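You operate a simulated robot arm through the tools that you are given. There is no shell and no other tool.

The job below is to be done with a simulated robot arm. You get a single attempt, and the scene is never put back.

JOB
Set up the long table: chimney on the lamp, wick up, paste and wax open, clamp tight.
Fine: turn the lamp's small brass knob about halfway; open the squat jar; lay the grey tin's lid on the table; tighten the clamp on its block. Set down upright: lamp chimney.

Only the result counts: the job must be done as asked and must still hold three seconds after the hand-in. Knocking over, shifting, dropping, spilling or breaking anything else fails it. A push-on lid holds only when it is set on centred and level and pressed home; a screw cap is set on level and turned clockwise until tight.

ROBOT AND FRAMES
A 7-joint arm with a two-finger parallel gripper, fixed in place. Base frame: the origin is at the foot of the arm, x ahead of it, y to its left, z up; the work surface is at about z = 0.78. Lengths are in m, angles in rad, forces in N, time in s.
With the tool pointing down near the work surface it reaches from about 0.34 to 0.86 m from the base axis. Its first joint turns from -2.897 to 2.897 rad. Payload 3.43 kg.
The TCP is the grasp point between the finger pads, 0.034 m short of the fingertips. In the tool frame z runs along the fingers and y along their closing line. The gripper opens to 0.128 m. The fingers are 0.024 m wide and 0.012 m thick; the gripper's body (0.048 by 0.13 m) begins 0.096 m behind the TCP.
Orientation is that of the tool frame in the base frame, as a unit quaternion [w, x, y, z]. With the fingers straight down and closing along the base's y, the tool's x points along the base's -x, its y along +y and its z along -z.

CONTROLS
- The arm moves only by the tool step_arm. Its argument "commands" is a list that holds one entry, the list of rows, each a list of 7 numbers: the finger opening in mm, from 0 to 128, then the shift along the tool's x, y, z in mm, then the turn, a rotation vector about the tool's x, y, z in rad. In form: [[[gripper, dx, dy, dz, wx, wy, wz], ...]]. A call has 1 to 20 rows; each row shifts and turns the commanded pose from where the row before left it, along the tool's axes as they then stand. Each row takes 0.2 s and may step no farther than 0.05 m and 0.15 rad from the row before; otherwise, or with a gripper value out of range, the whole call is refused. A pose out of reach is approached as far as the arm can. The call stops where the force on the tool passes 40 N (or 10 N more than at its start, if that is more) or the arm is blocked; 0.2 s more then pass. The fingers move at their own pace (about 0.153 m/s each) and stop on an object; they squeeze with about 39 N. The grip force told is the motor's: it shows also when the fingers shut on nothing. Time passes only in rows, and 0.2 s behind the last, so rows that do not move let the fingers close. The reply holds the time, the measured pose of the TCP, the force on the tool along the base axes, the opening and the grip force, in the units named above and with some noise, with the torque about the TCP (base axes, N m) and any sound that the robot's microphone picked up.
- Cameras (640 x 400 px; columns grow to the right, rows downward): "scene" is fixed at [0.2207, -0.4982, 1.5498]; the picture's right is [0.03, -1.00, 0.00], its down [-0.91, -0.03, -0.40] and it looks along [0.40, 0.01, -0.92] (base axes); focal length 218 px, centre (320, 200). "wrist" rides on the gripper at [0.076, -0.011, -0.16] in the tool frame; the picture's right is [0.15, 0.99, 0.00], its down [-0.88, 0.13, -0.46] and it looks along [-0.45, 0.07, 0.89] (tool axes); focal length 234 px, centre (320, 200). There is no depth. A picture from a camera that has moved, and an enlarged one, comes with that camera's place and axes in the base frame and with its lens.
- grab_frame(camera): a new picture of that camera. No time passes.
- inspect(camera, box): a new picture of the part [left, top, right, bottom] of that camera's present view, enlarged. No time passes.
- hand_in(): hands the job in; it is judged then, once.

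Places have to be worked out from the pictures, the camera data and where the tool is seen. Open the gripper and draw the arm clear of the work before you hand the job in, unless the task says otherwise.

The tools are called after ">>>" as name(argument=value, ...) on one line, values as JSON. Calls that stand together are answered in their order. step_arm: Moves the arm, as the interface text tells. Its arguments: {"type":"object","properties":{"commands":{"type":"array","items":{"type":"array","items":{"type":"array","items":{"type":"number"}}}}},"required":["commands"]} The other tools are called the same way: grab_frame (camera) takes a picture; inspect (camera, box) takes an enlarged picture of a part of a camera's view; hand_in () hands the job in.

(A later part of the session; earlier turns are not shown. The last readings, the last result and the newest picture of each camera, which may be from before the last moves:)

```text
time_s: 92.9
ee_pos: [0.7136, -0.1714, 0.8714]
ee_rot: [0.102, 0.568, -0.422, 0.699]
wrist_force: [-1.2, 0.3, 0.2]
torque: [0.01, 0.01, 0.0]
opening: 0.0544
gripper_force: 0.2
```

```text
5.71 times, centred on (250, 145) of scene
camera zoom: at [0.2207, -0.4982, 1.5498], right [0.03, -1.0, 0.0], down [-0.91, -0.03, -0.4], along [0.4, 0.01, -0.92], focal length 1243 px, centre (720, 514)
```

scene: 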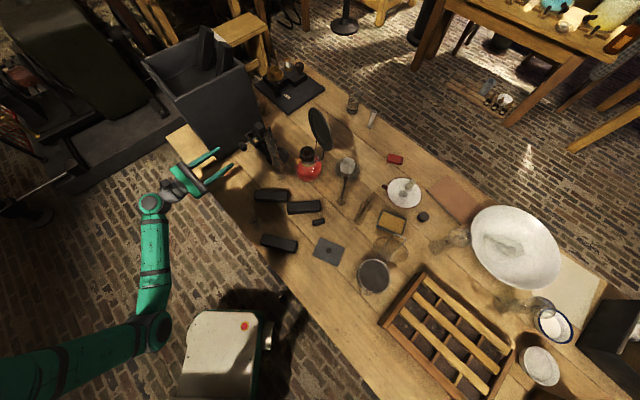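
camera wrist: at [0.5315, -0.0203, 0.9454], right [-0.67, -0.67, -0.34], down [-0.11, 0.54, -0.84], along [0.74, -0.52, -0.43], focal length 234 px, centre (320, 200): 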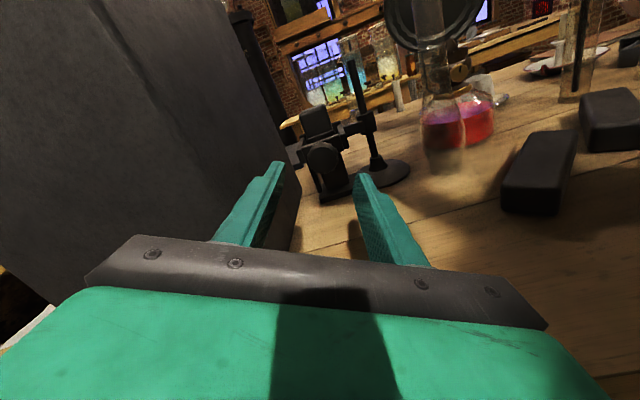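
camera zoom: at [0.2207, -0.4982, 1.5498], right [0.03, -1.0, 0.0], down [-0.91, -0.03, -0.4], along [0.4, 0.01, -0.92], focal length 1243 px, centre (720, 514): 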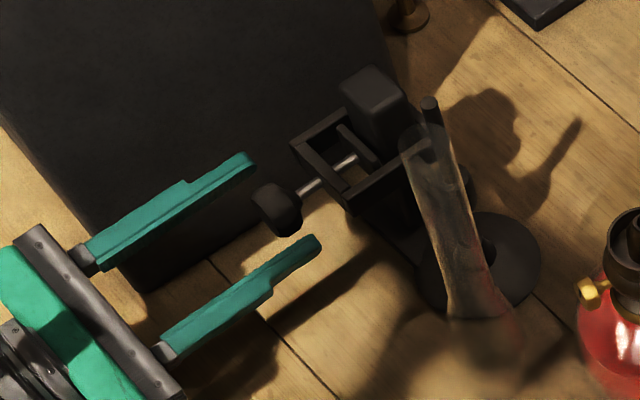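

The fingertips are at the knob's mid; I advance 9 mm more and close.

>>> step_arm(commands=[[[54, 0, 0.5, 5, 0, 0, 0], [54, 0, 0, 4, 0, 0, 0], [54, 0, 0, 0, 0, 0, 0]]])

>>> inspect(camera="scene", box=[220, 115, 284, 165])

```text
time_s: 93.7
ee_pos: [0.7192, -0.1769, 0.8718]
ee_rot: [0.103, 0.569, -0.422, 0.698]
wrist_force: [0.2, -0.4, -0.8]
torque: [0.01, -0.02, -0.03]
opening: 0.0542
gripper_force: 0.0
```

```text
8.00 times, centred on (252, 140) of scene
camera zoom: at [0.2207, -0.4982, 1.5498], right [0.03, -1.0, 0.0], down [-0.91, -0.03, -0.4], along [0.4, 0.01, -0.92], focal length 1740 px, centre (864, 680)
```

zoom: 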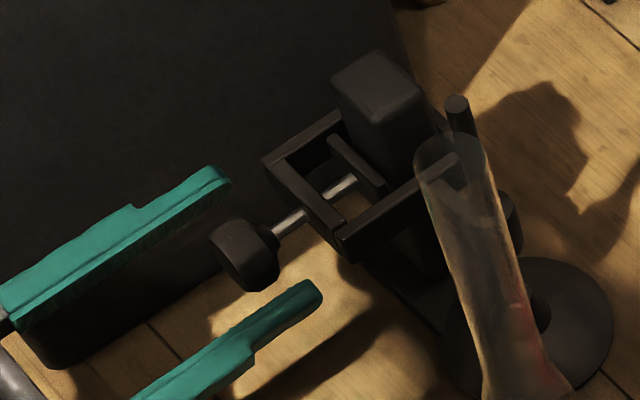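

The knob is well between the pads. I close on it.

>>> step_arm(commands=[[[20, 0, 0, 0, 0, 0, 0], [20, 0, 0, 0, 0, 0, 0], [20, 0, 0, 0, 0, 0, 0]]])

>>> inspect(camera="wrist", box=[240, 110, 400, 240])

```text
time_s: 94.5
ee_pos: [0.7185, -0.177, 0.8715]
ee_rot: [0.103, 0.569, -0.422, 0.699]
wrist_force: [-4.0, -0.7, -1.8]
torque: [-0.08, -0.07, -0.01]
opening: 0.0341
gripper_force: 45.0
```

```text
3.08 times, centred on (320, 175) of wrist
camera zoom: at [0.5887, -0.0823, 0.9441], right [-0.67, -0.67, -0.34], down [-0.11, 0.54, -0.84], along [0.74, -0.52, -0.43], focal length 720 px, centre (320, 277)
```

zoom: 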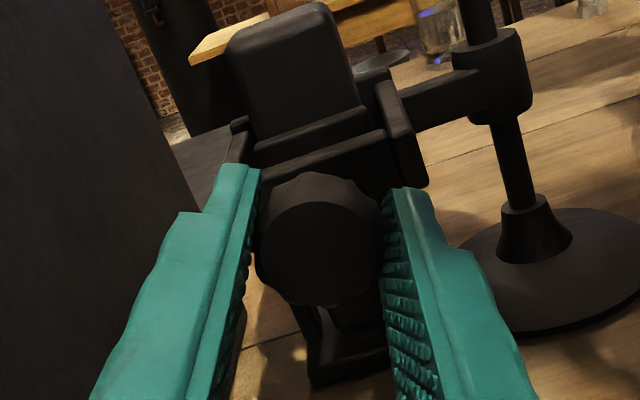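

Gripped (34 mm). I turn clockwise 0.42 rad and read the torque.

>>> step_arm(commands=[[[20, 0, 0, 0, 0, 0, 0.14], [20, 0, 0, 0, 0, 0, 0.14], [20, 0, 0, 0, 0, 0, 0.14]]])

>>> inspect(camera="wrist", box=[240, 90, 400, 220])

```text
time_s: 95.3
ee_pos: [0.7187, -0.1774, 0.8702]
ee_rot: [-0.045, 0.468, -0.531, 0.705]
wrist_force: [-12.3, -2.2, -4.7]
torque: [0.15, 0.16, 0.65]
opening: 0.034
gripper_force: 44.6
```

```text
3.08 times, centred on (320, 155) of wrist
camera zoom: at [0.5688, -0.1021, 0.9265], right [-0.51, -0.51, -0.69], down [0.11, 0.76, -0.64], along [0.85, -0.41, -0.33], focal length 720 px, centre (320, 338)
```

zoom: 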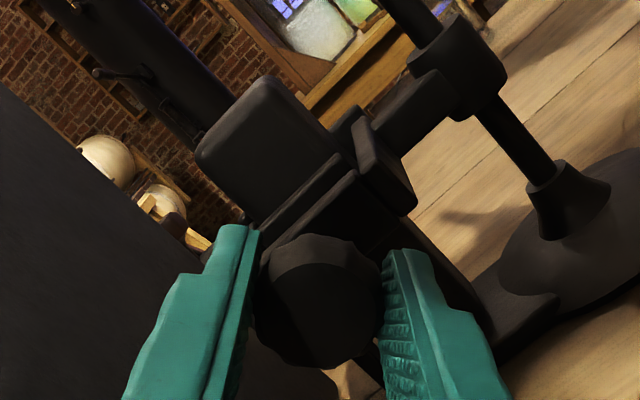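

The knob turns easily but a sideways load of ~12 N builds from slight eccentricity. I relieve it by ~1 mm and continue turning.

>>> step_arm(commands=[[[20, 0.5, 1, -0.7, 0, 0, 0], [20, 0, 0, 0, 0, 0, 0]]])

```text
time_s: 95.9
ee_pos: [0.719, -0.1775, 0.8701]
ee_rot: [-0.045, 0.468, -0.531, 0.705]
wrist_force: [2.7, -4.9, -6.9]
torque: [-0.16, -0.15, -0.56]
opening: 0.0342
gripper_force: 44.6
```

Load is down. I turn another 0.45 rad.

>>> step_arm(commands=[[[20, 0, 0, 0, 0, 0, 0.15], [20, 0, 0, 0, 0, 0, 0.15], [20, 0, 0, 0, 0, 0, 0.15]]])

>>> inspect(camera="wrist", box=[240, 90, 400, 220])

```text
time_s: 96.7
ee_pos: [0.7171, -0.1782, 0.8692]
ee_rot: [-0.201, 0.338, -0.623, 0.676]
wrist_force: [3.0, -10.1, -12.1]
torque: [-0.19, -0.14, 0.57]
opening: 0.0341
gripper_force: 45.1
```

```text
3.08 times, centred on (320, 155) of wrist
camera zoom: at [0.555, -0.1158, 0.8968], right [-0.25, -0.24, -0.94], down [0.27, 0.91, -0.31], along [0.93, -0.33, -0.16], focal length 720 px, centre (320, 338)
```

zoom: 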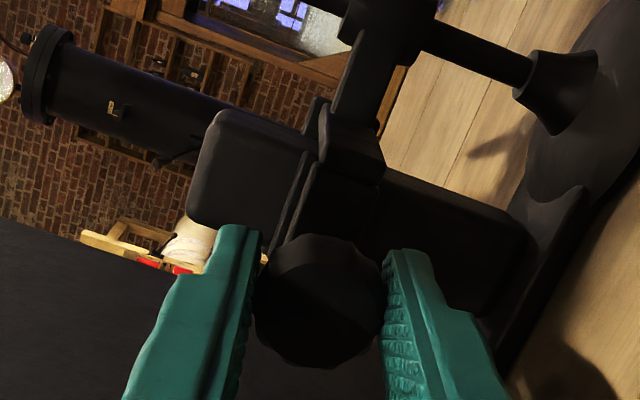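

The screw draws inward (pull along the axis), as expected when tightening. I follow it and keep turning.

>>> step_arm(commands=[[[20, 0, 1, 0.8, 0, 0, 0.1], [20, 0, 0, 0, 0, 0, 0.15], [20, 0, 0.3, 0.3, 0, 0, 0.15], [20, 0, 0, 0, 0, 0, 0]]])

>>> inspect(camera="wrist", box=[240, 90, 400, 220])

>>> inspect(camera="scene", box=[220, 115, 284, 165])

```text
time_s: 97.7
ee_pos: [0.7177, -0.1763, 0.8669]
ee_rot: [0.332, -0.207, 0.678, -0.623]
wrist_force: [-22.5, 4.4, -16.8]
torque: [-0.17, -0.11, 0.22]
opening: 0.034
gripper_force: 45.3
```

```text
3.08 times, centred on (320, 155) of wrist
camera zoom: at [0.5516, -0.1191, 0.8655], right [0.03, 0.03, -1.0], down [0.31, 0.95, 0.04], along [0.95, -0.31, 0.02], focal length 720 px, centre (320, 338)
```

zoom: 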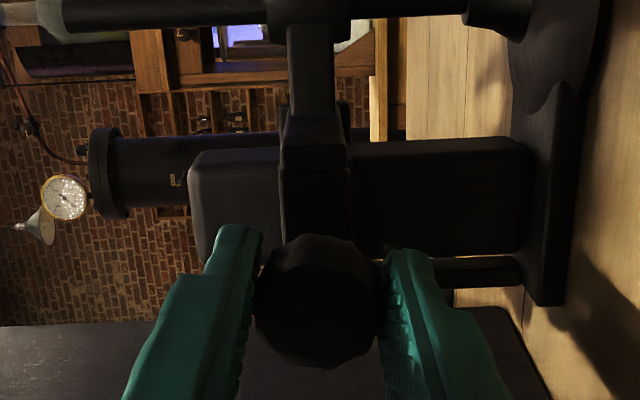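

```text
8.00 times, centred on (252, 140) of scene
camera zoom: at [0.2207, -0.4982, 1.5498], right [0.03, -1.0, 0.0], down [-0.91, -0.03, -0.4], along [0.4, 0.01, -0.92], focal length 1740 px, centre (864, 680)
```

zoom: 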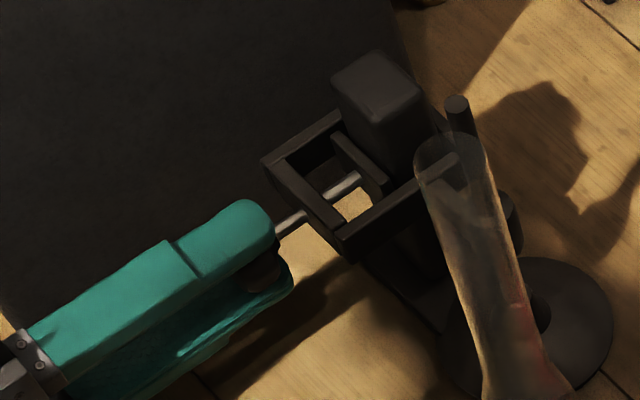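

The knob centre sits ~4 mm off the hand axis, which causes the side load. I relieve it with a computed shift and then turn a bit further with orbit correction.

>>> step_arm(commands=[[[20, 1, 1, -0.6, 0, 0, 0], [20, 1, 0.6, -0.4, 0, 0, 0], [20, 0, 0, 0, 0, 0, 0]]])

```text
time_s: 98.5
ee_pos: [0.717, -0.1774, 0.8674]
ee_rot: [0.332, -0.207, 0.676, -0.624]
wrist_force: [9.4, -5.5, -5.9]
torque: [0.21, 0.23, -0.58]
opening: 0.034
gripper_force: 44.8
```

Much better. I continue turning 0.6 rad with the orbit correction.

>>> step_arm(commands=[[[20, 0, 0.8, 0.3, 0, 0, 0.15], [20, 0, 0.6, 0.2, 0, 0, 0.15], [20, 0, 0.6, 0, 0, 0, 0.15], [20, 0, 0.6, 0, 0, 0, 0.15], [20, 0, 0, 0, 0, 0, 0]]])

>>> inspect(camera="scene", box=[236, 115, 284, 155])

```text
time_s: 99.7
ee_pos: [0.719, -0.1777, 0.865]
ee_rot: [0.503, 0.001, 0.707, -0.497]
wrist_force: [16.3, -1.3, 9.1]
torque: [-0.68, -0.63, 0.58]
opening: 0.0338
gripper_force: 44.9
```

```text
10.00 times, centred on (260, 135) of scene
camera zoom: at [0.2207, -0.4982, 1.5498], right [0.03, -1.0, 0.0], down [-0.91, -0.03, -0.4], along [0.4, 0.01, -0.92], focal length 2176 px, centre (920, 850)
```

zoom: 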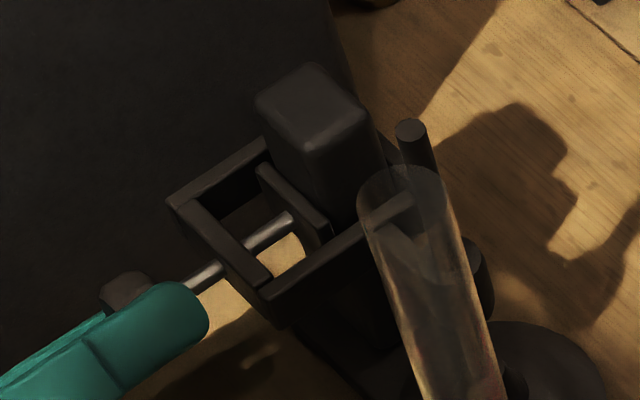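

About 1.87 rad turned; no axial torque yet. I relieve, release the knob, and look to re-centre before winding back.

>>> step_arm(commands=[[[20, -0.8, 0, 0.8, 0, 0, 0], [40, 0, 0, 0, 0, 0, 0], [54, 0, 0, 0, 0, 0, 0], [54, 0, 0, 0, 0, 0, 0]]])

>>> inspect(camera="wrist", box=[240, 90, 400, 220])

>>> inspect(camera="scene", box=[236, 115, 284, 155])

```text
time_s: 100.7
ee_pos: [0.7178, -0.1782, 0.8641]
ee_rot: [0.501, 0.002, 0.708, -0.498]
wrist_force: [-0.1, -0.1, 0.5]
torque: [-0.01, 0.0, 0.02]
opening: 0.0538
gripper_force: 0.1
```

```text
3.08 times, centred on (320, 155) of wrist
camera zoom: at [0.5626, -0.1092, 0.8196], right [0.42, 0.43, -0.8], down [0.18, 0.82, 0.54], along [0.89, -0.37, 0.27], focal length 720 px, centre (320, 338)
```

zoom: 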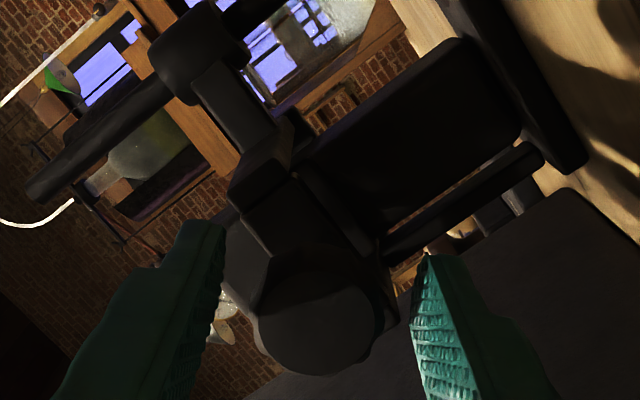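

```text
10.00 times, centred on (260, 135) of scene
camera zoom: at [0.2207, -0.4982, 1.5498], right [0.03, -1.0, 0.0], down [-0.91, -0.03, -0.4], along [0.4, 0.01, -0.92], focal length 2176 px, centre (920, 850)
```

zoom: 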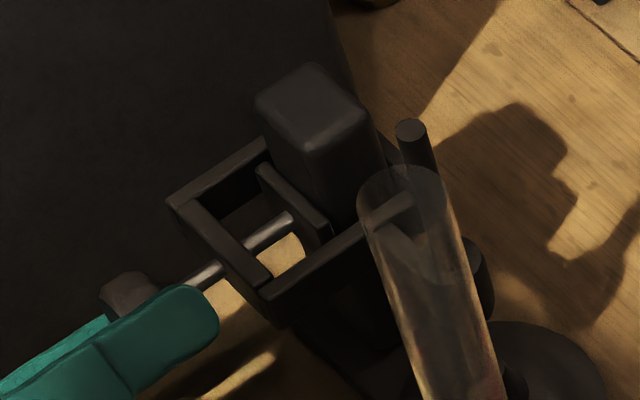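

The knob's axis is ~5.5 mm off toward the tool's -x side; I re-centre by -5.5 mm and wind the open hand back 1.87 rad.

>>> step_arm(commands=[[[54, -3, 0, 0, 0, 0, 0], [54, -2.5, 0, 0, 0, 0, 0], [54, 0, 0, 0, 0, 0, -0.144], [54, 0, 0, 0, 0, 0, -0.144], [54, 0, 0, 0, 0, 0, -0.144], [54, 0, 0, 0, 0, 0, -0.144], [54, 0, 0, 0, 0, 0, -0.144], [54, 0, 0, 0, 0, 0, -0.144], [54, 0, 0, 0, 0, 0, -0.144], [54, 0, 0, 0, 0, 0, -0.144], [54, 0, 0, 0, 0, 0, -0.144], [54, 0, 0, 0, 0, 0, -0.144], [54, 0, 0, 0, 0, 0, -0.144], [54, 0, 0, 0, 0, 0, -0.144], [54, 0, 0, 0, 0, 0, -0.144], [54, 0, 0, 0, 0, 0, 0]]])

>>> inspect(camera="wrist", box=[240, 90, 400, 220])

```text
time_s: 104.1
ee_pos: [0.722, -0.176, 0.868]
ee_rot: [0.104, 0.57, -0.42, 0.698]
wrist_force: [0.6, -1.3, 0.4]
torque: [0.01, -0.03, -0.01]
opening: 0.054
gripper_force: 0.1
```

```text
3.08 times, centred on (320, 155) of wrist
camera zoom: at [0.591, -0.081, 0.9416], right [-0.67, -0.67, -0.33], down [-0.11, 0.53, -0.84], along [0.74, -0.52, -0.43], focal length 720 px, centre (320, 338)
```

zoom: 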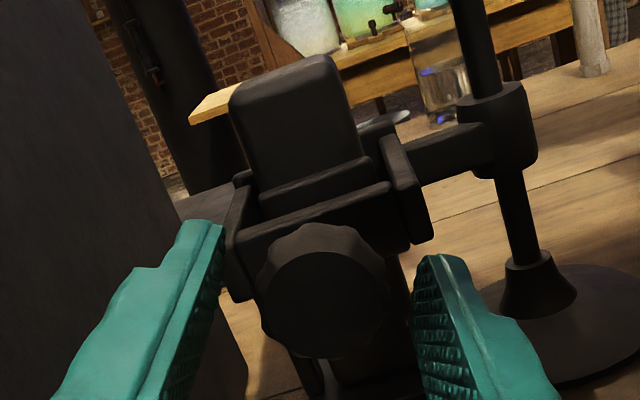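

The knob is centred now. I grip again and turn clockwise 0.6 rad.

>>> step_arm(commands=[[[20, 0, 1.2, 0, 0, 0, 0], [20, 0, 0, 0, 0, 0, 0], [20, 0, 0, 0, 0, 0, 0], [20, 0, 0, 0, 0, 0, 0.15], [20, 0, 0, 0, 0, 0, 0.15], [20, 0, 0, 0, 0, 0, 0.15], [20, 0, 0, 0, 0, 0, 0.15], [20, 0, 0, 0, 0, 0, 0]]])

>>> inspect(camera="wrist", box=[240, 90, 400, 220])

```text
time_s: 105.9
ee_pos: [0.7217, -0.1763, 0.8679]
ee_rot: [-0.109, 0.419, -0.57, 0.698]
wrist_force: [16.6, -2.9, 0.2]
torque: [-0.06, 0.04, 0.15]
opening: 0.0345
gripper_force: 45.0
```

```text
3.08 times, centred on (320, 155) of wrist
camera zoom: at [0.5646, -0.1075, 0.914], right [-0.41, -0.41, -0.81], down [0.19, 0.83, -0.52], along [0.89, -0.37, -0.27], focal length 720 px, centre (320, 338)
```

zoom: 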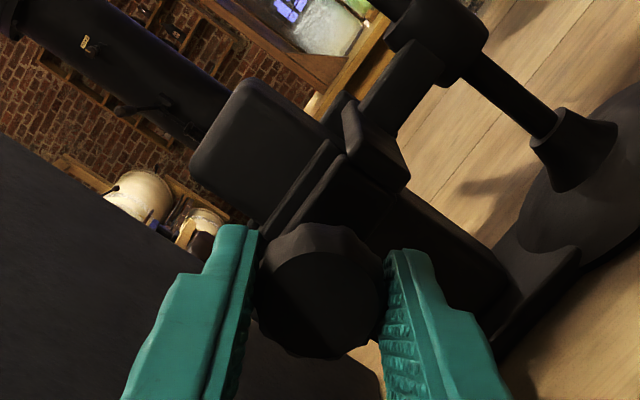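

Force shows the screw drawing in ~1 mm. I follow and keep turning.

>>> step_arm(commands=[[[20, -0.7, -0.3, 1, 0, 0, 0.1], [20, 0, 0, 0.3, 0, 0, 0.15], [20, 0, 0, 0.2, 0, 0, 0.15], [20, 0, 0, 0.2, 0, 0, 0.15], [20, 0, 0, 0, 0, 0, 0]]])

>>> inspect(camera="wrist", box=[240, 90, 400, 220])

```text
time_s: 107.1
ee_pos: [0.7213, -0.1763, 0.8675]
ee_rot: [0.293, -0.248, 0.663, -0.642]
wrist_force: [-14.4, 10.8, 2.2]
torque: [-0.39, 0.01, -1.17]
opening: 0.0346
gripper_force: 45.2
```

```text
3.08 times, centred on (320, 155) of wrist
camera zoom: at [0.5553, -0.1179, 0.8752], right [-0.06, -0.05, -1.0], down [0.3, 0.95, -0.07], along [0.95, -0.31, -0.04], focal length 720 px, centre (320, 338)
```

zoom: 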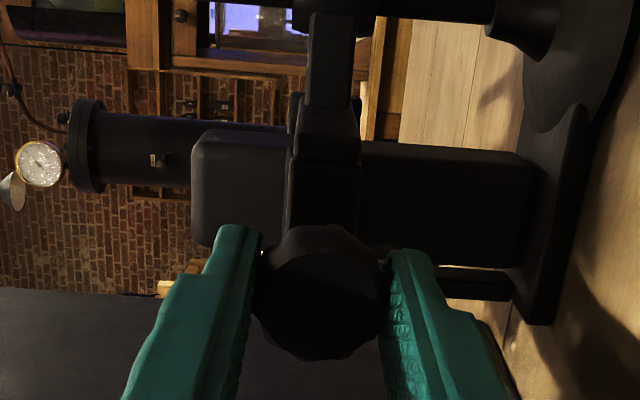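

Now there's a resisting torque of ~0.3 N·m. I ease back 1 mm and continue turning.

>>> step_arm(commands=[[[20, 0, 0, -1, 0, 0, 0.1], [20, 0, 0, 0, 0, 0, 0.12], [20, 0, 0, 0, 0, 0, 0]]])

>>> inspect(camera="wrist", box=[240, 90, 400, 220])

```text
time_s: 107.9
ee_pos: [0.7218, -0.1765, 0.8686]
ee_rot: [0.362, -0.174, 0.686, -0.606]
wrist_force: [5.0, -1.1, -5.5]
torque: [-0.29, 0.17, -0.26]
opening: 0.0342
gripper_force: 45.2
```

```text
3.08 times, centred on (320, 155) of wrist
camera zoom: at [0.5555, -0.1177, 0.8585], right [0.1, 0.1, -0.99], down [0.3, 0.95, 0.13], along [0.95, -0.31, 0.06], focal length 720 px, centre (320, 338)
```

zoom: 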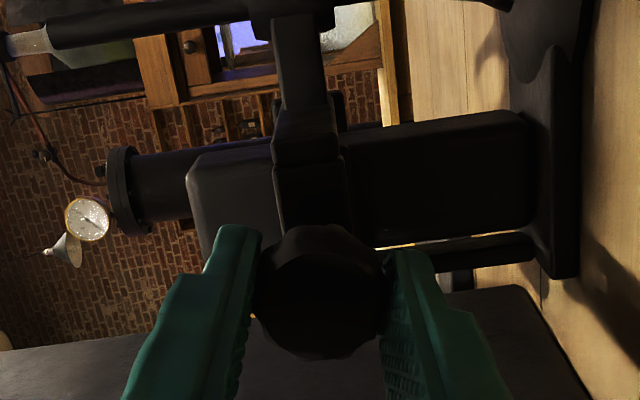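

Resisting torque about 0.33 N·m. I continue turning.

>>> step_arm(commands=[[[20, 0, 0, 0, 0, 0, 0.13], [20, 0, 0, 0, 0, 0, 0.13], [20, 0, 0, 0, 0, 0, 0.13], [20, 0, 0, 0, 0, 0, 0]]])

>>> inspect(camera="wrist", box=[240, 90, 400, 220])

>>> inspect(camera="scene", box=[236, 115, 284, 155])

```text
time_s: 108.9
ee_pos: [0.722, -0.1763, 0.8687]
ee_rot: [0.472, -0.037, 0.707, -0.525]
wrist_force: [4.8, -3.5, -2.5]
torque: [-0.43, 0.45, -0.29]
opening: 0.0347
gripper_force: 45.4
```

```text
3.08 times, centred on (320, 155) of wrist
camera zoom: at [0.5627, -0.1101, 0.8307], right [0.36, 0.36, -0.86], down [0.22, 0.86, 0.45], along [0.91, -0.35, 0.23], focal length 720 px, centre (320, 338)
```

zoom: 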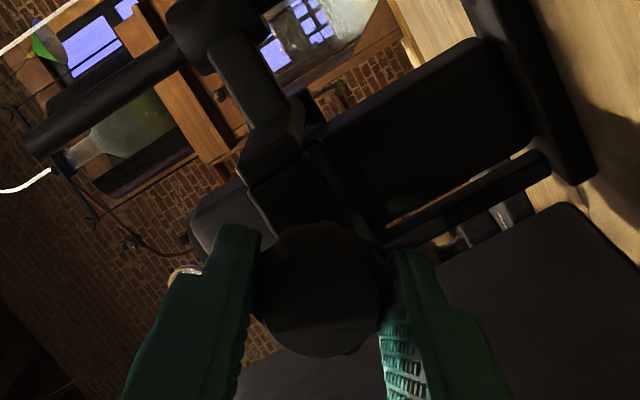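

```text
10.00 times, centred on (260, 135) of scene
camera zoom: at [0.2207, -0.4982, 1.5498], right [0.03, -1.0, 0.0], down [-0.91, -0.03, -0.4], along [0.4, 0.01, -0.92], focal length 2176 px, centre (920, 850)
```

zoom: 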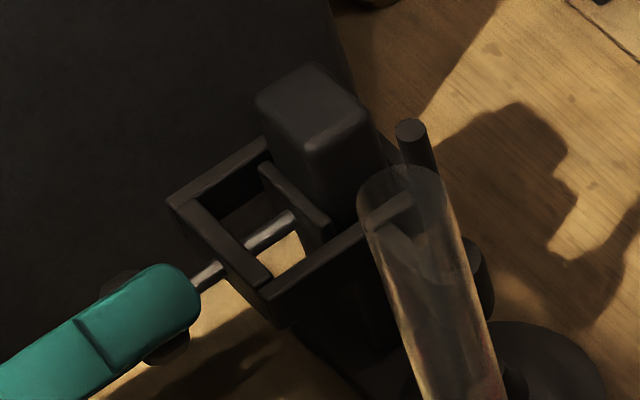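

The resisting torque is rising (0.62 N·m): it is tightening. One more small turn here, then I'll re-grip for the final tightening.

>>> step_arm(commands=[[[20, 0, 0, 0, 0, 0, 0.09], [20, 0, 0, 0, 0, 0, 0.07], [20, 0, 0, 0, 0, 0, 0]]])

```text
time_s: 109.7
ee_pos: [0.723, -0.1753, 0.8679]
ee_rot: [0.513, 0.018, 0.708, -0.485]
wrist_force: [-2.9, -2.0, 5.5]
torque: [-0.49, 0.08, -0.08]
opening: 0.0342
gripper_force: 45.2
```

I release and wind back for another grip.

>>> step_arm(commands=[[[40, 0, 0, 0, 0, 0, 0], [54, 0, 0, 0, 0, 0, 0], [54, 0, 0, 0, 0, 0, 0], [54, 0, 0, 0, 0, 0, -0.148], [54, 0, 0, 0, 0, 0, -0.148], [54, 0, 0, 0, 0, 0, -0.148], [54, 0, 0, 0, 0, 0, -0.148], [54, 0, 0, 0, 0, 0, -0.148], [54, 0, 0, 0, 0, 0, -0.148], [54, 0, 0, 0, 0, 0, -0.148], [54, 0, 0, 0, 0, 0, -0.148], [54, 0, 0, 0, 0, 0, -0.148], [54, 0, 0, 0, 0, 0, -0.148], [54, 0, 0, 0, 0, 0, -0.148], [54, 0, 0, 0, 0, 0, -0.148], [54, 0, 0, 0, 0, 0, -0.148], [54, 0, 0, 0, 0, 0, 0]]])

>>> inspect(camera="wrist", box=[240, 90, 400, 220])

>>> inspect(camera="scene", box=[236, 115, 284, 155])

```text
time_s: 113.3
ee_pos: [0.7218, -0.177, 0.8674]
ee_rot: [0.105, 0.57, -0.419, 0.699]
wrist_force: [0.9, -0.2, -0.2]
torque: [0.01, -0.02, -0.03]
opening: 0.0541
gripper_force: 0.1
```

```text
3.08 times, centred on (320, 155) of wrist
camera zoom: at [0.5921, -0.0821, 0.9409], right [-0.67, -0.67, -0.33], down [-0.12, 0.53, -0.84], along [0.74, -0.52, -0.43], focal length 720 px, centre (320, 338)
```

zoom: 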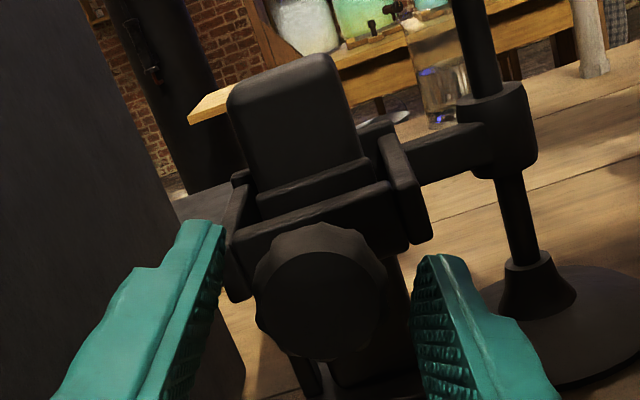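

```text
10.00 times, centred on (260, 135) of scene
camera zoom: at [0.2207, -0.4982, 1.5498], right [0.03, -1.0, 0.0], down [-0.91, -0.03, -0.4], along [0.4, 0.01, -0.92], focal length 2176 px, centre (920, 850)
```

zoom: 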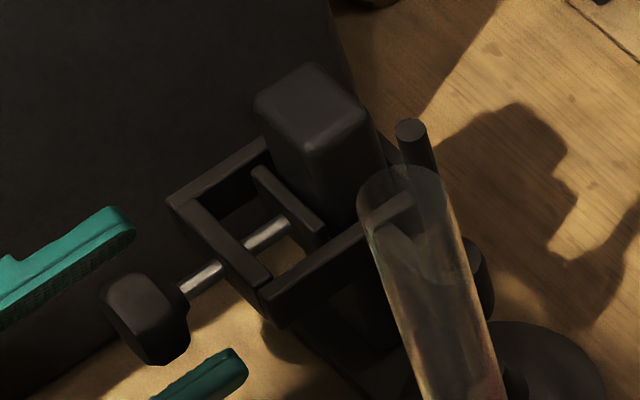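

I take a closer look at the jaw plate, block and screw to judge the gap.

>>> inspect(camera="scene", box=[250, 126, 274, 146])

>>> inspect(camera="wrist", box=[290, 115, 350, 165])

```text
16.00 times, centred on (262, 136) of scene
camera zoom: at [0.2207, -0.4982, 1.5498], right [0.03, -1.0, 0.0], down [-0.91, -0.03, -0.4], along [0.4, 0.01, -0.92], focal length 3481 px, centre (1248, 1224)
```

zoom: 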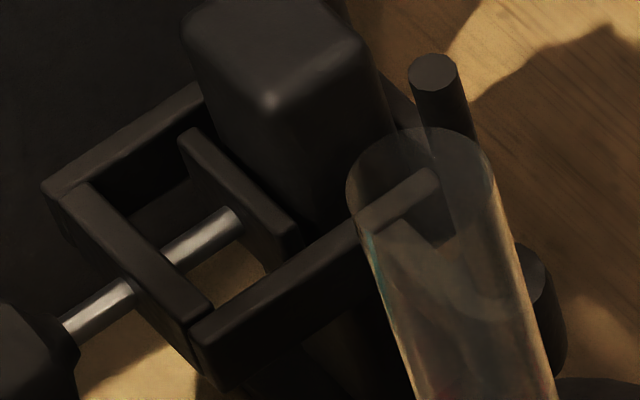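

```text
8.00 times, centred on (320, 140) of wrist
camera zoom: at [0.5921, -0.0821, 0.9409], right [-0.67, -0.67, -0.33], down [-0.12, 0.53, -0.84], along [0.74, -0.52, -0.43], focal length 1873 px, centre (320, 680)
```

zoom: 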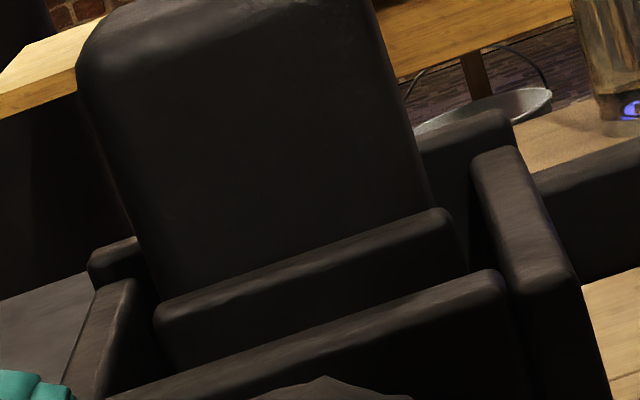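

I grip again and turn clockwise 0.9 rad, then compare at the same zoom.

>>> step_arm(commands=[[[20, 0, 0, 0, 0, 0, 0], [20, 0, 0, 0, 0, 0, 0], [20, 0, 0, 0, 0, 0, 0], [20, 0, 0, 0, 0, 0, 0.15], [20, 0, 0, 0, 0, 0, 0.15], [20, 0, 0, 0, 0, 0, 0.15], [20, 0, 0, 0, 0, 0, 0.15], [20, 0, 0, 0, 0, 0, 0.15], [20, 0, 0, 0, 0, 0, 0.15], [20, 0, 0, 0, 0, 0, 0]]])

>>> inspect(camera="scene", box=[250, 126, 274, 146])

>>> inspect(camera="wrist", box=[240, 90, 400, 220])

```text
time_s: 115.5
ee_pos: [0.7226, -0.1763, 0.8691]
ee_rot: [-0.21, 0.33, -0.626, 0.675]
wrist_force: [14.4, -9.1, -3.1]
torque: [-0.1, -0.09, -0.16]
opening: 0.0344
gripper_force: 45.0
```

```text
16.00 times, centred on (262, 136) of scene
camera zoom: at [0.2207, -0.4982, 1.5498], right [0.03, -1.0, 0.0], down [-0.91, -0.03, -0.4], along [0.4, 0.01, -0.92], focal length 3481 px, centre (1248, 1224)
```

zoom: 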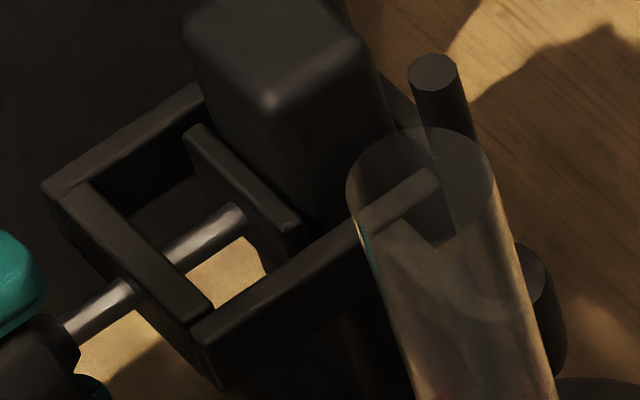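

```text
3.08 times, centred on (320, 155) of wrist
camera zoom: at [0.5589, -0.1153, 0.894], right [-0.23, -0.23, -0.95], down [0.27, 0.92, -0.29], along [0.93, -0.32, -0.15], focal length 720 px, centre (320, 338)
```

zoom: 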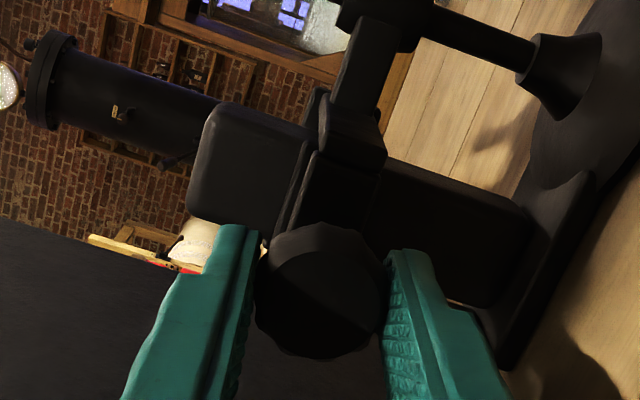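

The jaw plate advanced about 2 mm toward the block in this turn — good. It seems the earlier wind-back dragged the knob, so next time I'll back off the knob first. I continue turning.

>>> step_arm(commands=[[[20, 0, 0, 0.6, 0, 0, 0.15], [20, 0, 0, 0.4, 0, 0, 0.15], [20, 0, 0, 0.4, 0, 0, 0.15], [20, 0, 0, 0.3, 0, 0, 0.15], [20, 0, 0, 0.3, 0, 0, 0.15], [20, 0, 0, 0, 0, 0, 0.15], [20, 0, 0, 0, 0, 0, 0]]])

>>> inspect(camera="scene", box=[250, 126, 274, 146])

```text
time_s: 117.1
ee_pos: [0.7225, -0.1777, 0.8683]
ee_rot: [0.482, -0.026, 0.707, -0.517]
wrist_force: [-33.0, 16.2, 5.1]
torque: [-0.44, -0.23, -0.08]
opening: 0.0344
gripper_force: 44.7
```

```text
16.00 times, centred on (262, 136) of scene
camera zoom: at [0.2207, -0.4982, 1.5498], right [0.03, -1.0, 0.0], down [-0.91, -0.03, -0.4], along [0.4, 0.01, -0.92], focal length 3481 px, centre (1248, 1224)
```

zoom: 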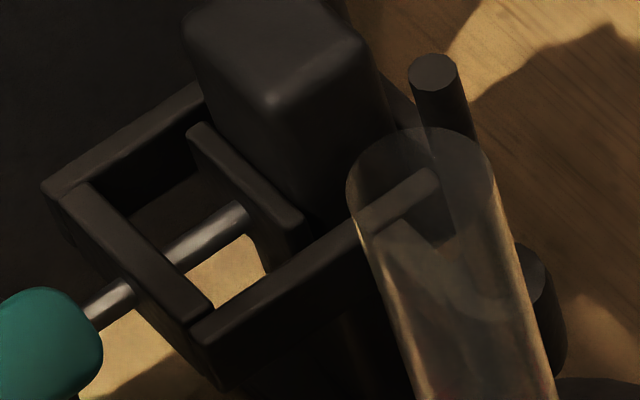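

I'm pushing too hard along the axis (34 N); I ease back and check whether the knob slipped relative to the fingers.

>>> step_arm(commands=[[[20, 0, 0, -1.5, 0, 0, 0], [20, 0, 0, 0, 0, 0, 0]]])

>>> inspect(camera="wrist", box=[290, 125, 350, 175])

>>> inspect(camera="scene", box=[250, 126, 274, 146])

```text
time_s: 117.7
ee_pos: [0.7222, -0.177, 0.8682]
ee_rot: [0.481, -0.025, 0.708, -0.517]
wrist_force: [-13.4, 6.4, -2.3]
torque: [-0.31, -0.11, 0.23]
opening: 0.0342
gripper_force: 45.0
```

```text
8.00 times, centred on (320, 150) of wrist
camera zoom: at [0.5642, -0.1098, 0.8286], right [0.38, 0.38, -0.84], down [0.21, 0.85, 0.48], along [0.9, -0.36, 0.24], focal length 1873 px, centre (320, 600)
```

zoom: 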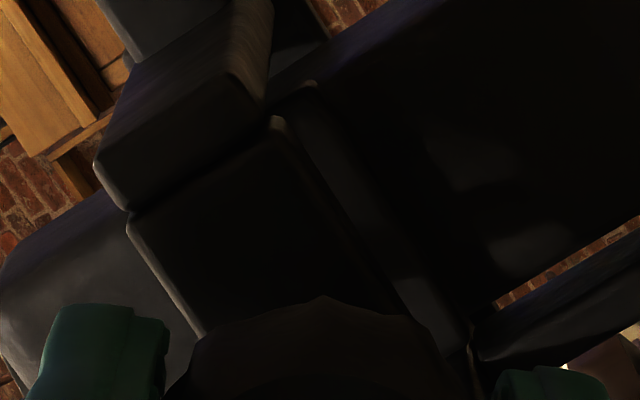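

```text
16.00 times, centred on (262, 136) of scene
camera zoom: at [0.2207, -0.4982, 1.5498], right [0.03, -1.0, 0.0], down [-0.91, -0.03, -0.4], along [0.4, 0.01, -0.92], focal length 3481 px, centre (1248, 1224)
```

zoom: 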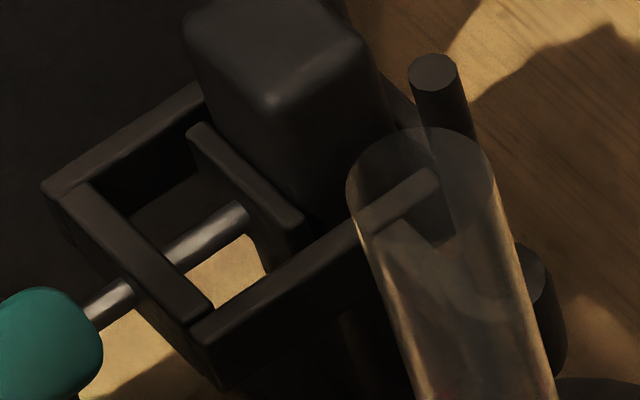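

The plate now looks nearly against the block. I release, pull straight back off the knob before winding back, then re-approach.

>>> step_arm(commands=[[[20, 0, 0, -0.8, 0, 0, 0], [40, 0, 0, 0, 0, 0, 0], [60, 0, 0, 0, 0, 0, 0], [60, 0, 0, 0, 0, 0, 0], [60, 0, 0, -25, 0, 0, 0], [60, 0, 0, -30, 0, 0, 0]]])

>>> inspect(camera="scene", box=[250, 126, 274, 146])

>>> inspect(camera="wrist", box=[270, 80, 370, 180])

```text
time_s: 119.1
ee_pos: [0.6831, -0.1357, 0.8687]
ee_rot: [0.482, -0.026, 0.707, -0.517]
wrist_force: [-0.5, -0.1, -0.6]
torque: [-0.01, 0.0, 0.02]
opening: 0.06
gripper_force: 0.1
```

```text
16.00 times, centred on (262, 136) of scene
camera zoom: at [0.2207, -0.4982, 1.5498], right [0.03, -1.0, 0.0], down [-0.91, -0.03, -0.4], along [0.4, 0.01, -0.92], focal length 3481 px, centre (1248, 1224)
```

zoom: 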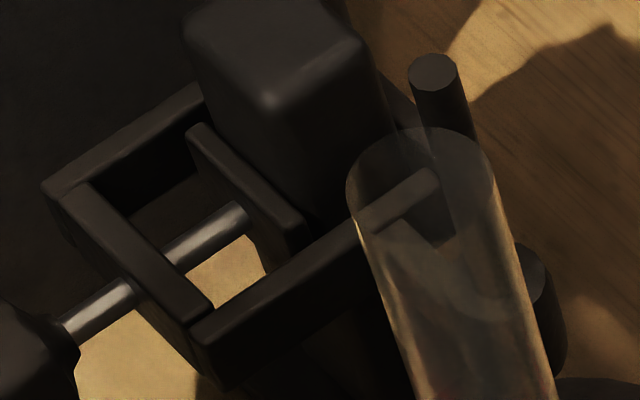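

```text
4.00 times, centred on (320, 130) of wrist
camera zoom: at [0.5252, -0.0693, 0.8289], right [0.38, 0.38, -0.84], down [0.21, 0.85, 0.48], along [0.9, -0.36, 0.24], focal length 937 px, centre (320, 480)
```

zoom: 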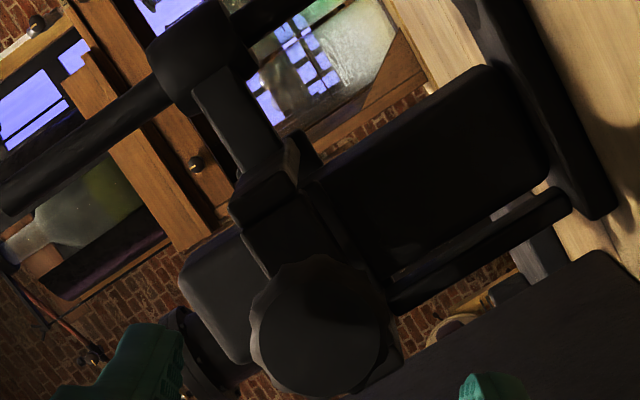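

The jaw held its position after release. I wind the hand back in free space and re-approach by 55 mm.

>>> step_arm(commands=[[[60, 0, 0, 0, 0, 0, -0.15], [60, 0, 0, 0, 0, 0, -0.15], [60, 0, 0, 0, 0, 0, -0.15], [60, 0, 0, 0, 0, 0, -0.15], [60, 0, 0, 0, 0, 0, -0.15], [60, 0, 0, 0, 0, 0, -0.15], [60, 0, 0, 0, 0, 0, -0.15], [60, 0, 0, 0, 0, 0, -0.15], [60, 0, 0, 0, 0, 0, -0.15], [60, 0, 0, 0, 0, 0, -0.15], [60, 0, 0, 0, 0, 0, -0.15], [60, 0, 0, 0, 0, 0, -0.15], [60, 0, 0, 30, 0, 0, 0], [60, 0, 0, 27, 0, 0, 0], [60, 0, 0, 0, 0, 0, 0]]])

>>> inspect(camera="wrist", box=[240, 90, 400, 220])

>>> inspect(camera="scene", box=[250, 126, 274, 146])

```text
time_s: 122.3
ee_pos: [0.724, -0.1769, 0.8692]
ee_rot: [0.105, 0.57, -0.421, 0.698]
wrist_force: [0.4, 0.3, 0.0]
torque: [-0.02, -0.01, -0.01]
opening: 0.06
gripper_force: 0.0
```

```text
3.08 times, centred on (320, 155) of wrist
camera zoom: at [0.5934, -0.0825, 0.9424], right [-0.67, -0.67, -0.33], down [-0.12, 0.53, -0.84], along [0.74, -0.52, -0.43], focal length 720 px, centre (320, 338)
```

zoom: 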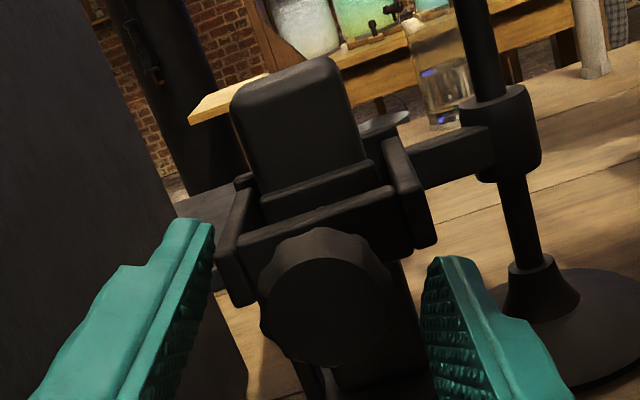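

```text
16.00 times, centred on (262, 136) of scene
camera zoom: at [0.2207, -0.4982, 1.5498], right [0.03, -1.0, 0.0], down [-0.91, -0.03, -0.4], along [0.4, 0.01, -0.92], focal length 3481 px, centre (1248, 1224)
```

zoom: 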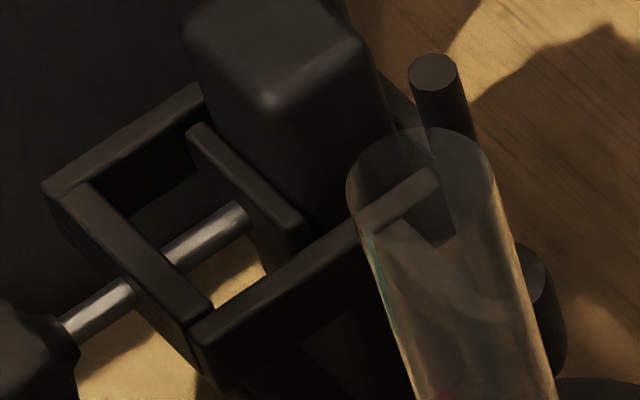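

The jaw kept its place this time. I grip and turn clockwise again in steps, reading torque.

>>> step_arm(commands=[[[20, 0, 1, 0, 0, 0, 0], [20, 0, 0, 0, 0, 0, 0], [20, 0, 0, 0, 0, 0, 0], [20, 0, 0, 0, 0, 0, 0.15], [20, 0, 0, 0, 0, 0, 0.15], [20, 0, 0, 0, 0, 0, 0.15], [20, 0, 0, 0, 0, 0, 0]]])

>>> inspect(camera="scene", box=[250, 126, 274, 146])

>>> inspect(camera="wrist", box=[240, 90, 400, 220])

```text
time_s: 123.9
ee_pos: [0.7229, -0.1771, 0.8689]
ee_rot: [-0.053, 0.461, -0.537, 0.704]
wrist_force: [10.0, -7.8, 4.1]
torque: [-0.09, 0.04, 0.6]
opening: 0.0349
gripper_force: 45.3
```

```text
16.00 times, centred on (262, 136) of scene
camera zoom: at [0.2207, -0.4982, 1.5498], right [0.03, -1.0, 0.0], down [-0.91, -0.03, -0.4], along [0.4, 0.01, -0.92], focal length 3481 px, centre (1248, 1224)
```

zoom: 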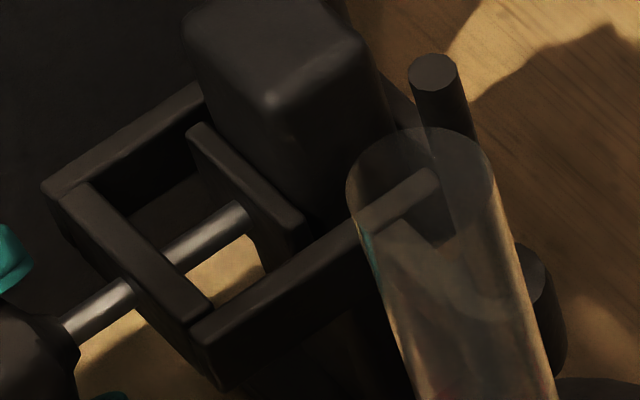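

```text
3.08 times, centred on (320, 155) of wrist
camera zoom: at [0.5718, -0.1041, 0.9232], right [-0.5, -0.5, -0.71], down [0.12, 0.77, -0.63], along [0.86, -0.4, -0.32], focal length 720 px, centre (320, 338)
```

zoom: 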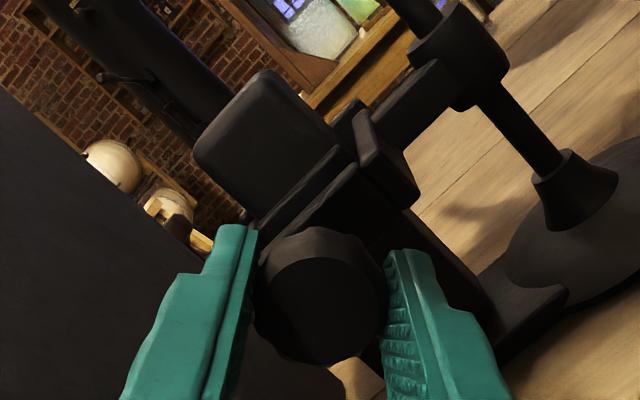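

The jaw hardly moved in this part. I check for slip by comparing the knob pattern in the hand's own view before and after a further turn.

>>> inspect(camera="wrist", box=[296, 135, 346, 200])

>>> step_arm(commands=[[[20, 0, 0, 0, 0, 0, 0.15], [20, 0, 0, 0, 0, 0, 0.15], [20, 0, 0, 0, 0, 0, 0.15], [20, 0, 0, 0, 0, 0, 0]]])

>>> inspect(camera="wrist", box=[296, 135, 346, 200])

>>> inspect(camera="scene", box=[250, 126, 274, 146])

```text
6.15 times, centred on (321, 168) of wrist
camera zoom: at [0.5718, -0.1041, 0.9232], right [-0.5, -0.5, -0.71], down [0.12, 0.77, -0.63], along [0.86, -0.4, -0.32], focal length 1441 px, centre (314, 400)
```

zoom: 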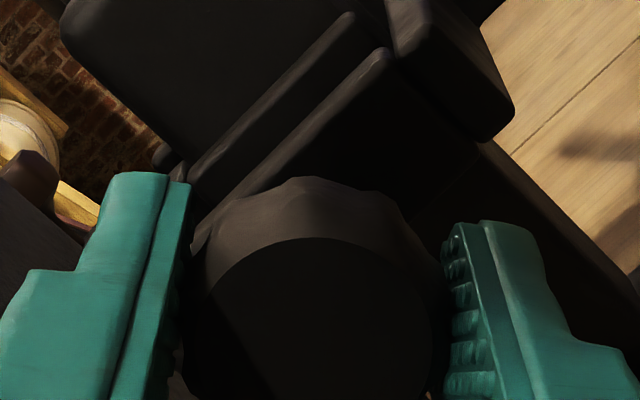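

```text
time_s: 124.9
ee_pos: [0.7229, -0.1779, 0.8683]
ee_rot: [-0.21, 0.33, -0.626, 0.675]
wrist_force: [12.1, -9.7, 5.8]
torque: [-0.39, 0.06, 0.25]
opening: 0.0346
gripper_force: 44.9
```

```text
6.15 times, centred on (321, 168) of wrist
camera zoom: at [0.559, -0.1168, 0.8941], right [-0.23, -0.23, -0.95], down [0.27, 0.92, -0.29], along [0.93, -0.32, -0.15], focal length 1441 px, centre (314, 400)
```

zoom: 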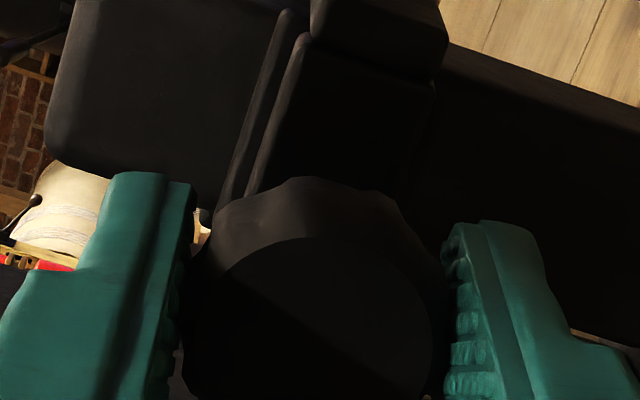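

```text
16.00 times, centred on (262, 136) of scene
camera zoom: at [0.2207, -0.4982, 1.5498], right [0.03, -1.0, 0.0], down [-0.91, -0.03, -0.4], along [0.4, 0.01, -0.92], focal length 3481 px, centre (1248, 1224)
```

zoom: 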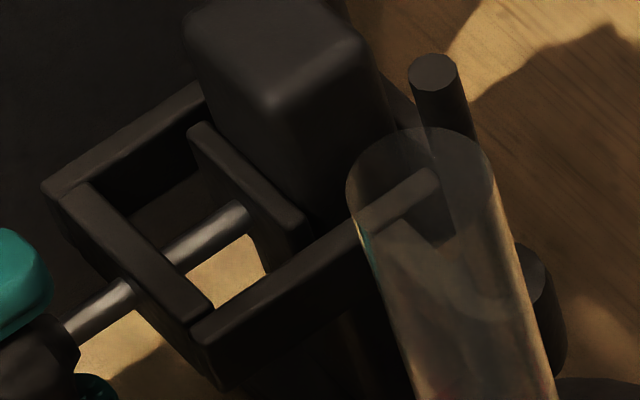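

No slip: the knob turns with the hand, resisting torque ~0.3 N·m. I continue turning.

>>> step_arm(commands=[[[20, 0, 0, 0.2, 0, 0, 0.15], [20, 0, 0, 0.2, 0, 0, 0.15], [20, 0, 0, 0, 0, 0, 0.15], [20, 0, 0, 0, 0, 0, 0]]])

>>> inspect(camera="wrist", box=[296, 135, 346, 200])

```text
time_s: 125.9
ee_pos: [0.7223, -0.1781, 0.8668]
ee_rot: [0.354, -0.183, 0.684, -0.611]
wrist_force: [6.1, -8.0, 13.3]
torque: [-0.56, 0.2, -0.08]
opening: 0.0346
gripper_force: 44.9
```

```text
6.15 times, centred on (321, 168) of wrist
camera zoom: at [0.5565, -0.1192, 0.8598], right [0.08, 0.08, -0.99], down [0.3, 0.95, 0.11], along [0.95, -0.31, 0.05], focal length 1441 px, centre (314, 400)
```

zoom: 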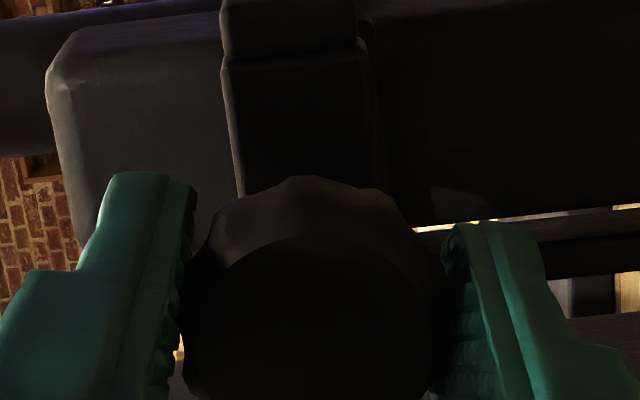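

Torque rises (0.54 N·m), still no slip. Three more steps.

>>> step_arm(commands=[[[20, 0, -0.7, 0, 0, 0, 0.13], [20, 0, 0, 0, 0, 0, 0.13], [20, 0, 0, 0, 0, 0, 0.13], [20, 0, 0, 0, 0, 0, 0]]])

>>> inspect(camera="wrist", box=[296, 135, 346, 200])

>>> inspect(camera="scene", box=[250, 126, 274, 146])

```text
time_s: 126.9
ee_pos: [0.7214, -0.1781, 0.8685]
ee_rot: [0.466, -0.046, 0.706, -0.531]
wrist_force: [-6.1, 2.9, 4.8]
torque: [-0.69, 0.21, -0.16]
opening: 0.0347
gripper_force: 44.8
```

```text
6.15 times, centred on (321, 168) of wrist
camera zoom: at [0.5624, -0.1124, 0.8319], right [0.34, 0.35, -0.87], down [0.23, 0.87, 0.43], along [0.91, -0.35, 0.22], focal length 1441 px, centre (314, 400)
```

zoom: 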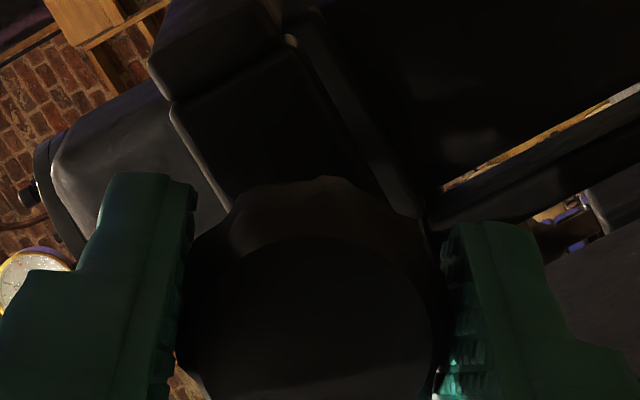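

```text
16.00 times, centred on (262, 136) of scene
camera zoom: at [0.2207, -0.4982, 1.5498], right [0.03, -1.0, 0.0], down [-0.91, -0.03, -0.4], along [0.4, 0.01, -0.92], focal length 3481 px, centre (1248, 1224)
```

zoom: 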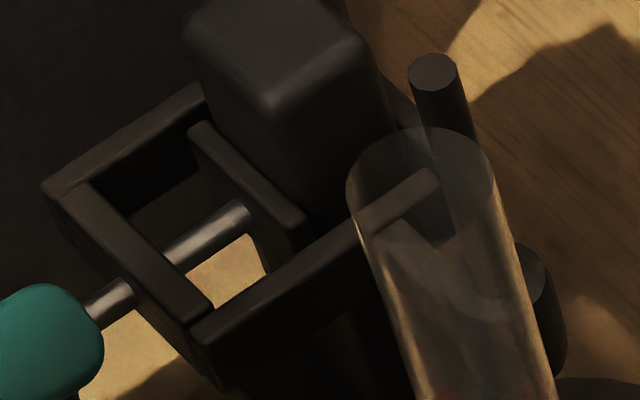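

Torque is 0.64 N·m and the knob begins to slip slightly in the pads — nearly tight. One more push.

>>> step_arm(commands=[[[20, 0, 0, 0, 0, 0, 0.12], [20, 0, 0, 0, 0, 0, 0.08], [20, 0, 0, 0, 0, 0, 0]]])

>>> inspect(camera="wrist", box=[296, 135, 346, 200])

```text
time_s: 127.7
ee_pos: [0.7224, -0.178, 0.8681]
ee_rot: [0.517, 0.024, 0.708, -0.481]
wrist_force: [-4.6, 2.6, -0.4]
torque: [-0.42, 0.22, -0.09]
opening: 0.0341
gripper_force: 44.3
```

```text
6.15 times, centred on (321, 168) of wrist
camera zoom: at [0.5689, -0.1066, 0.8193], right [0.46, 0.46, -0.76], down [0.16, 0.8, 0.58], along [0.88, -0.38, 0.29], focal length 1441 px, centre (314, 400)
```

zoom: 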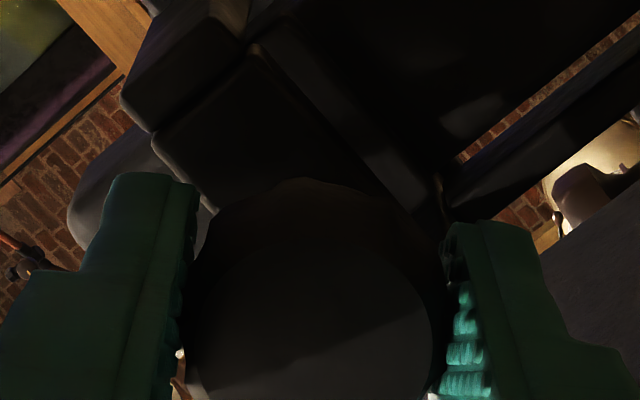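

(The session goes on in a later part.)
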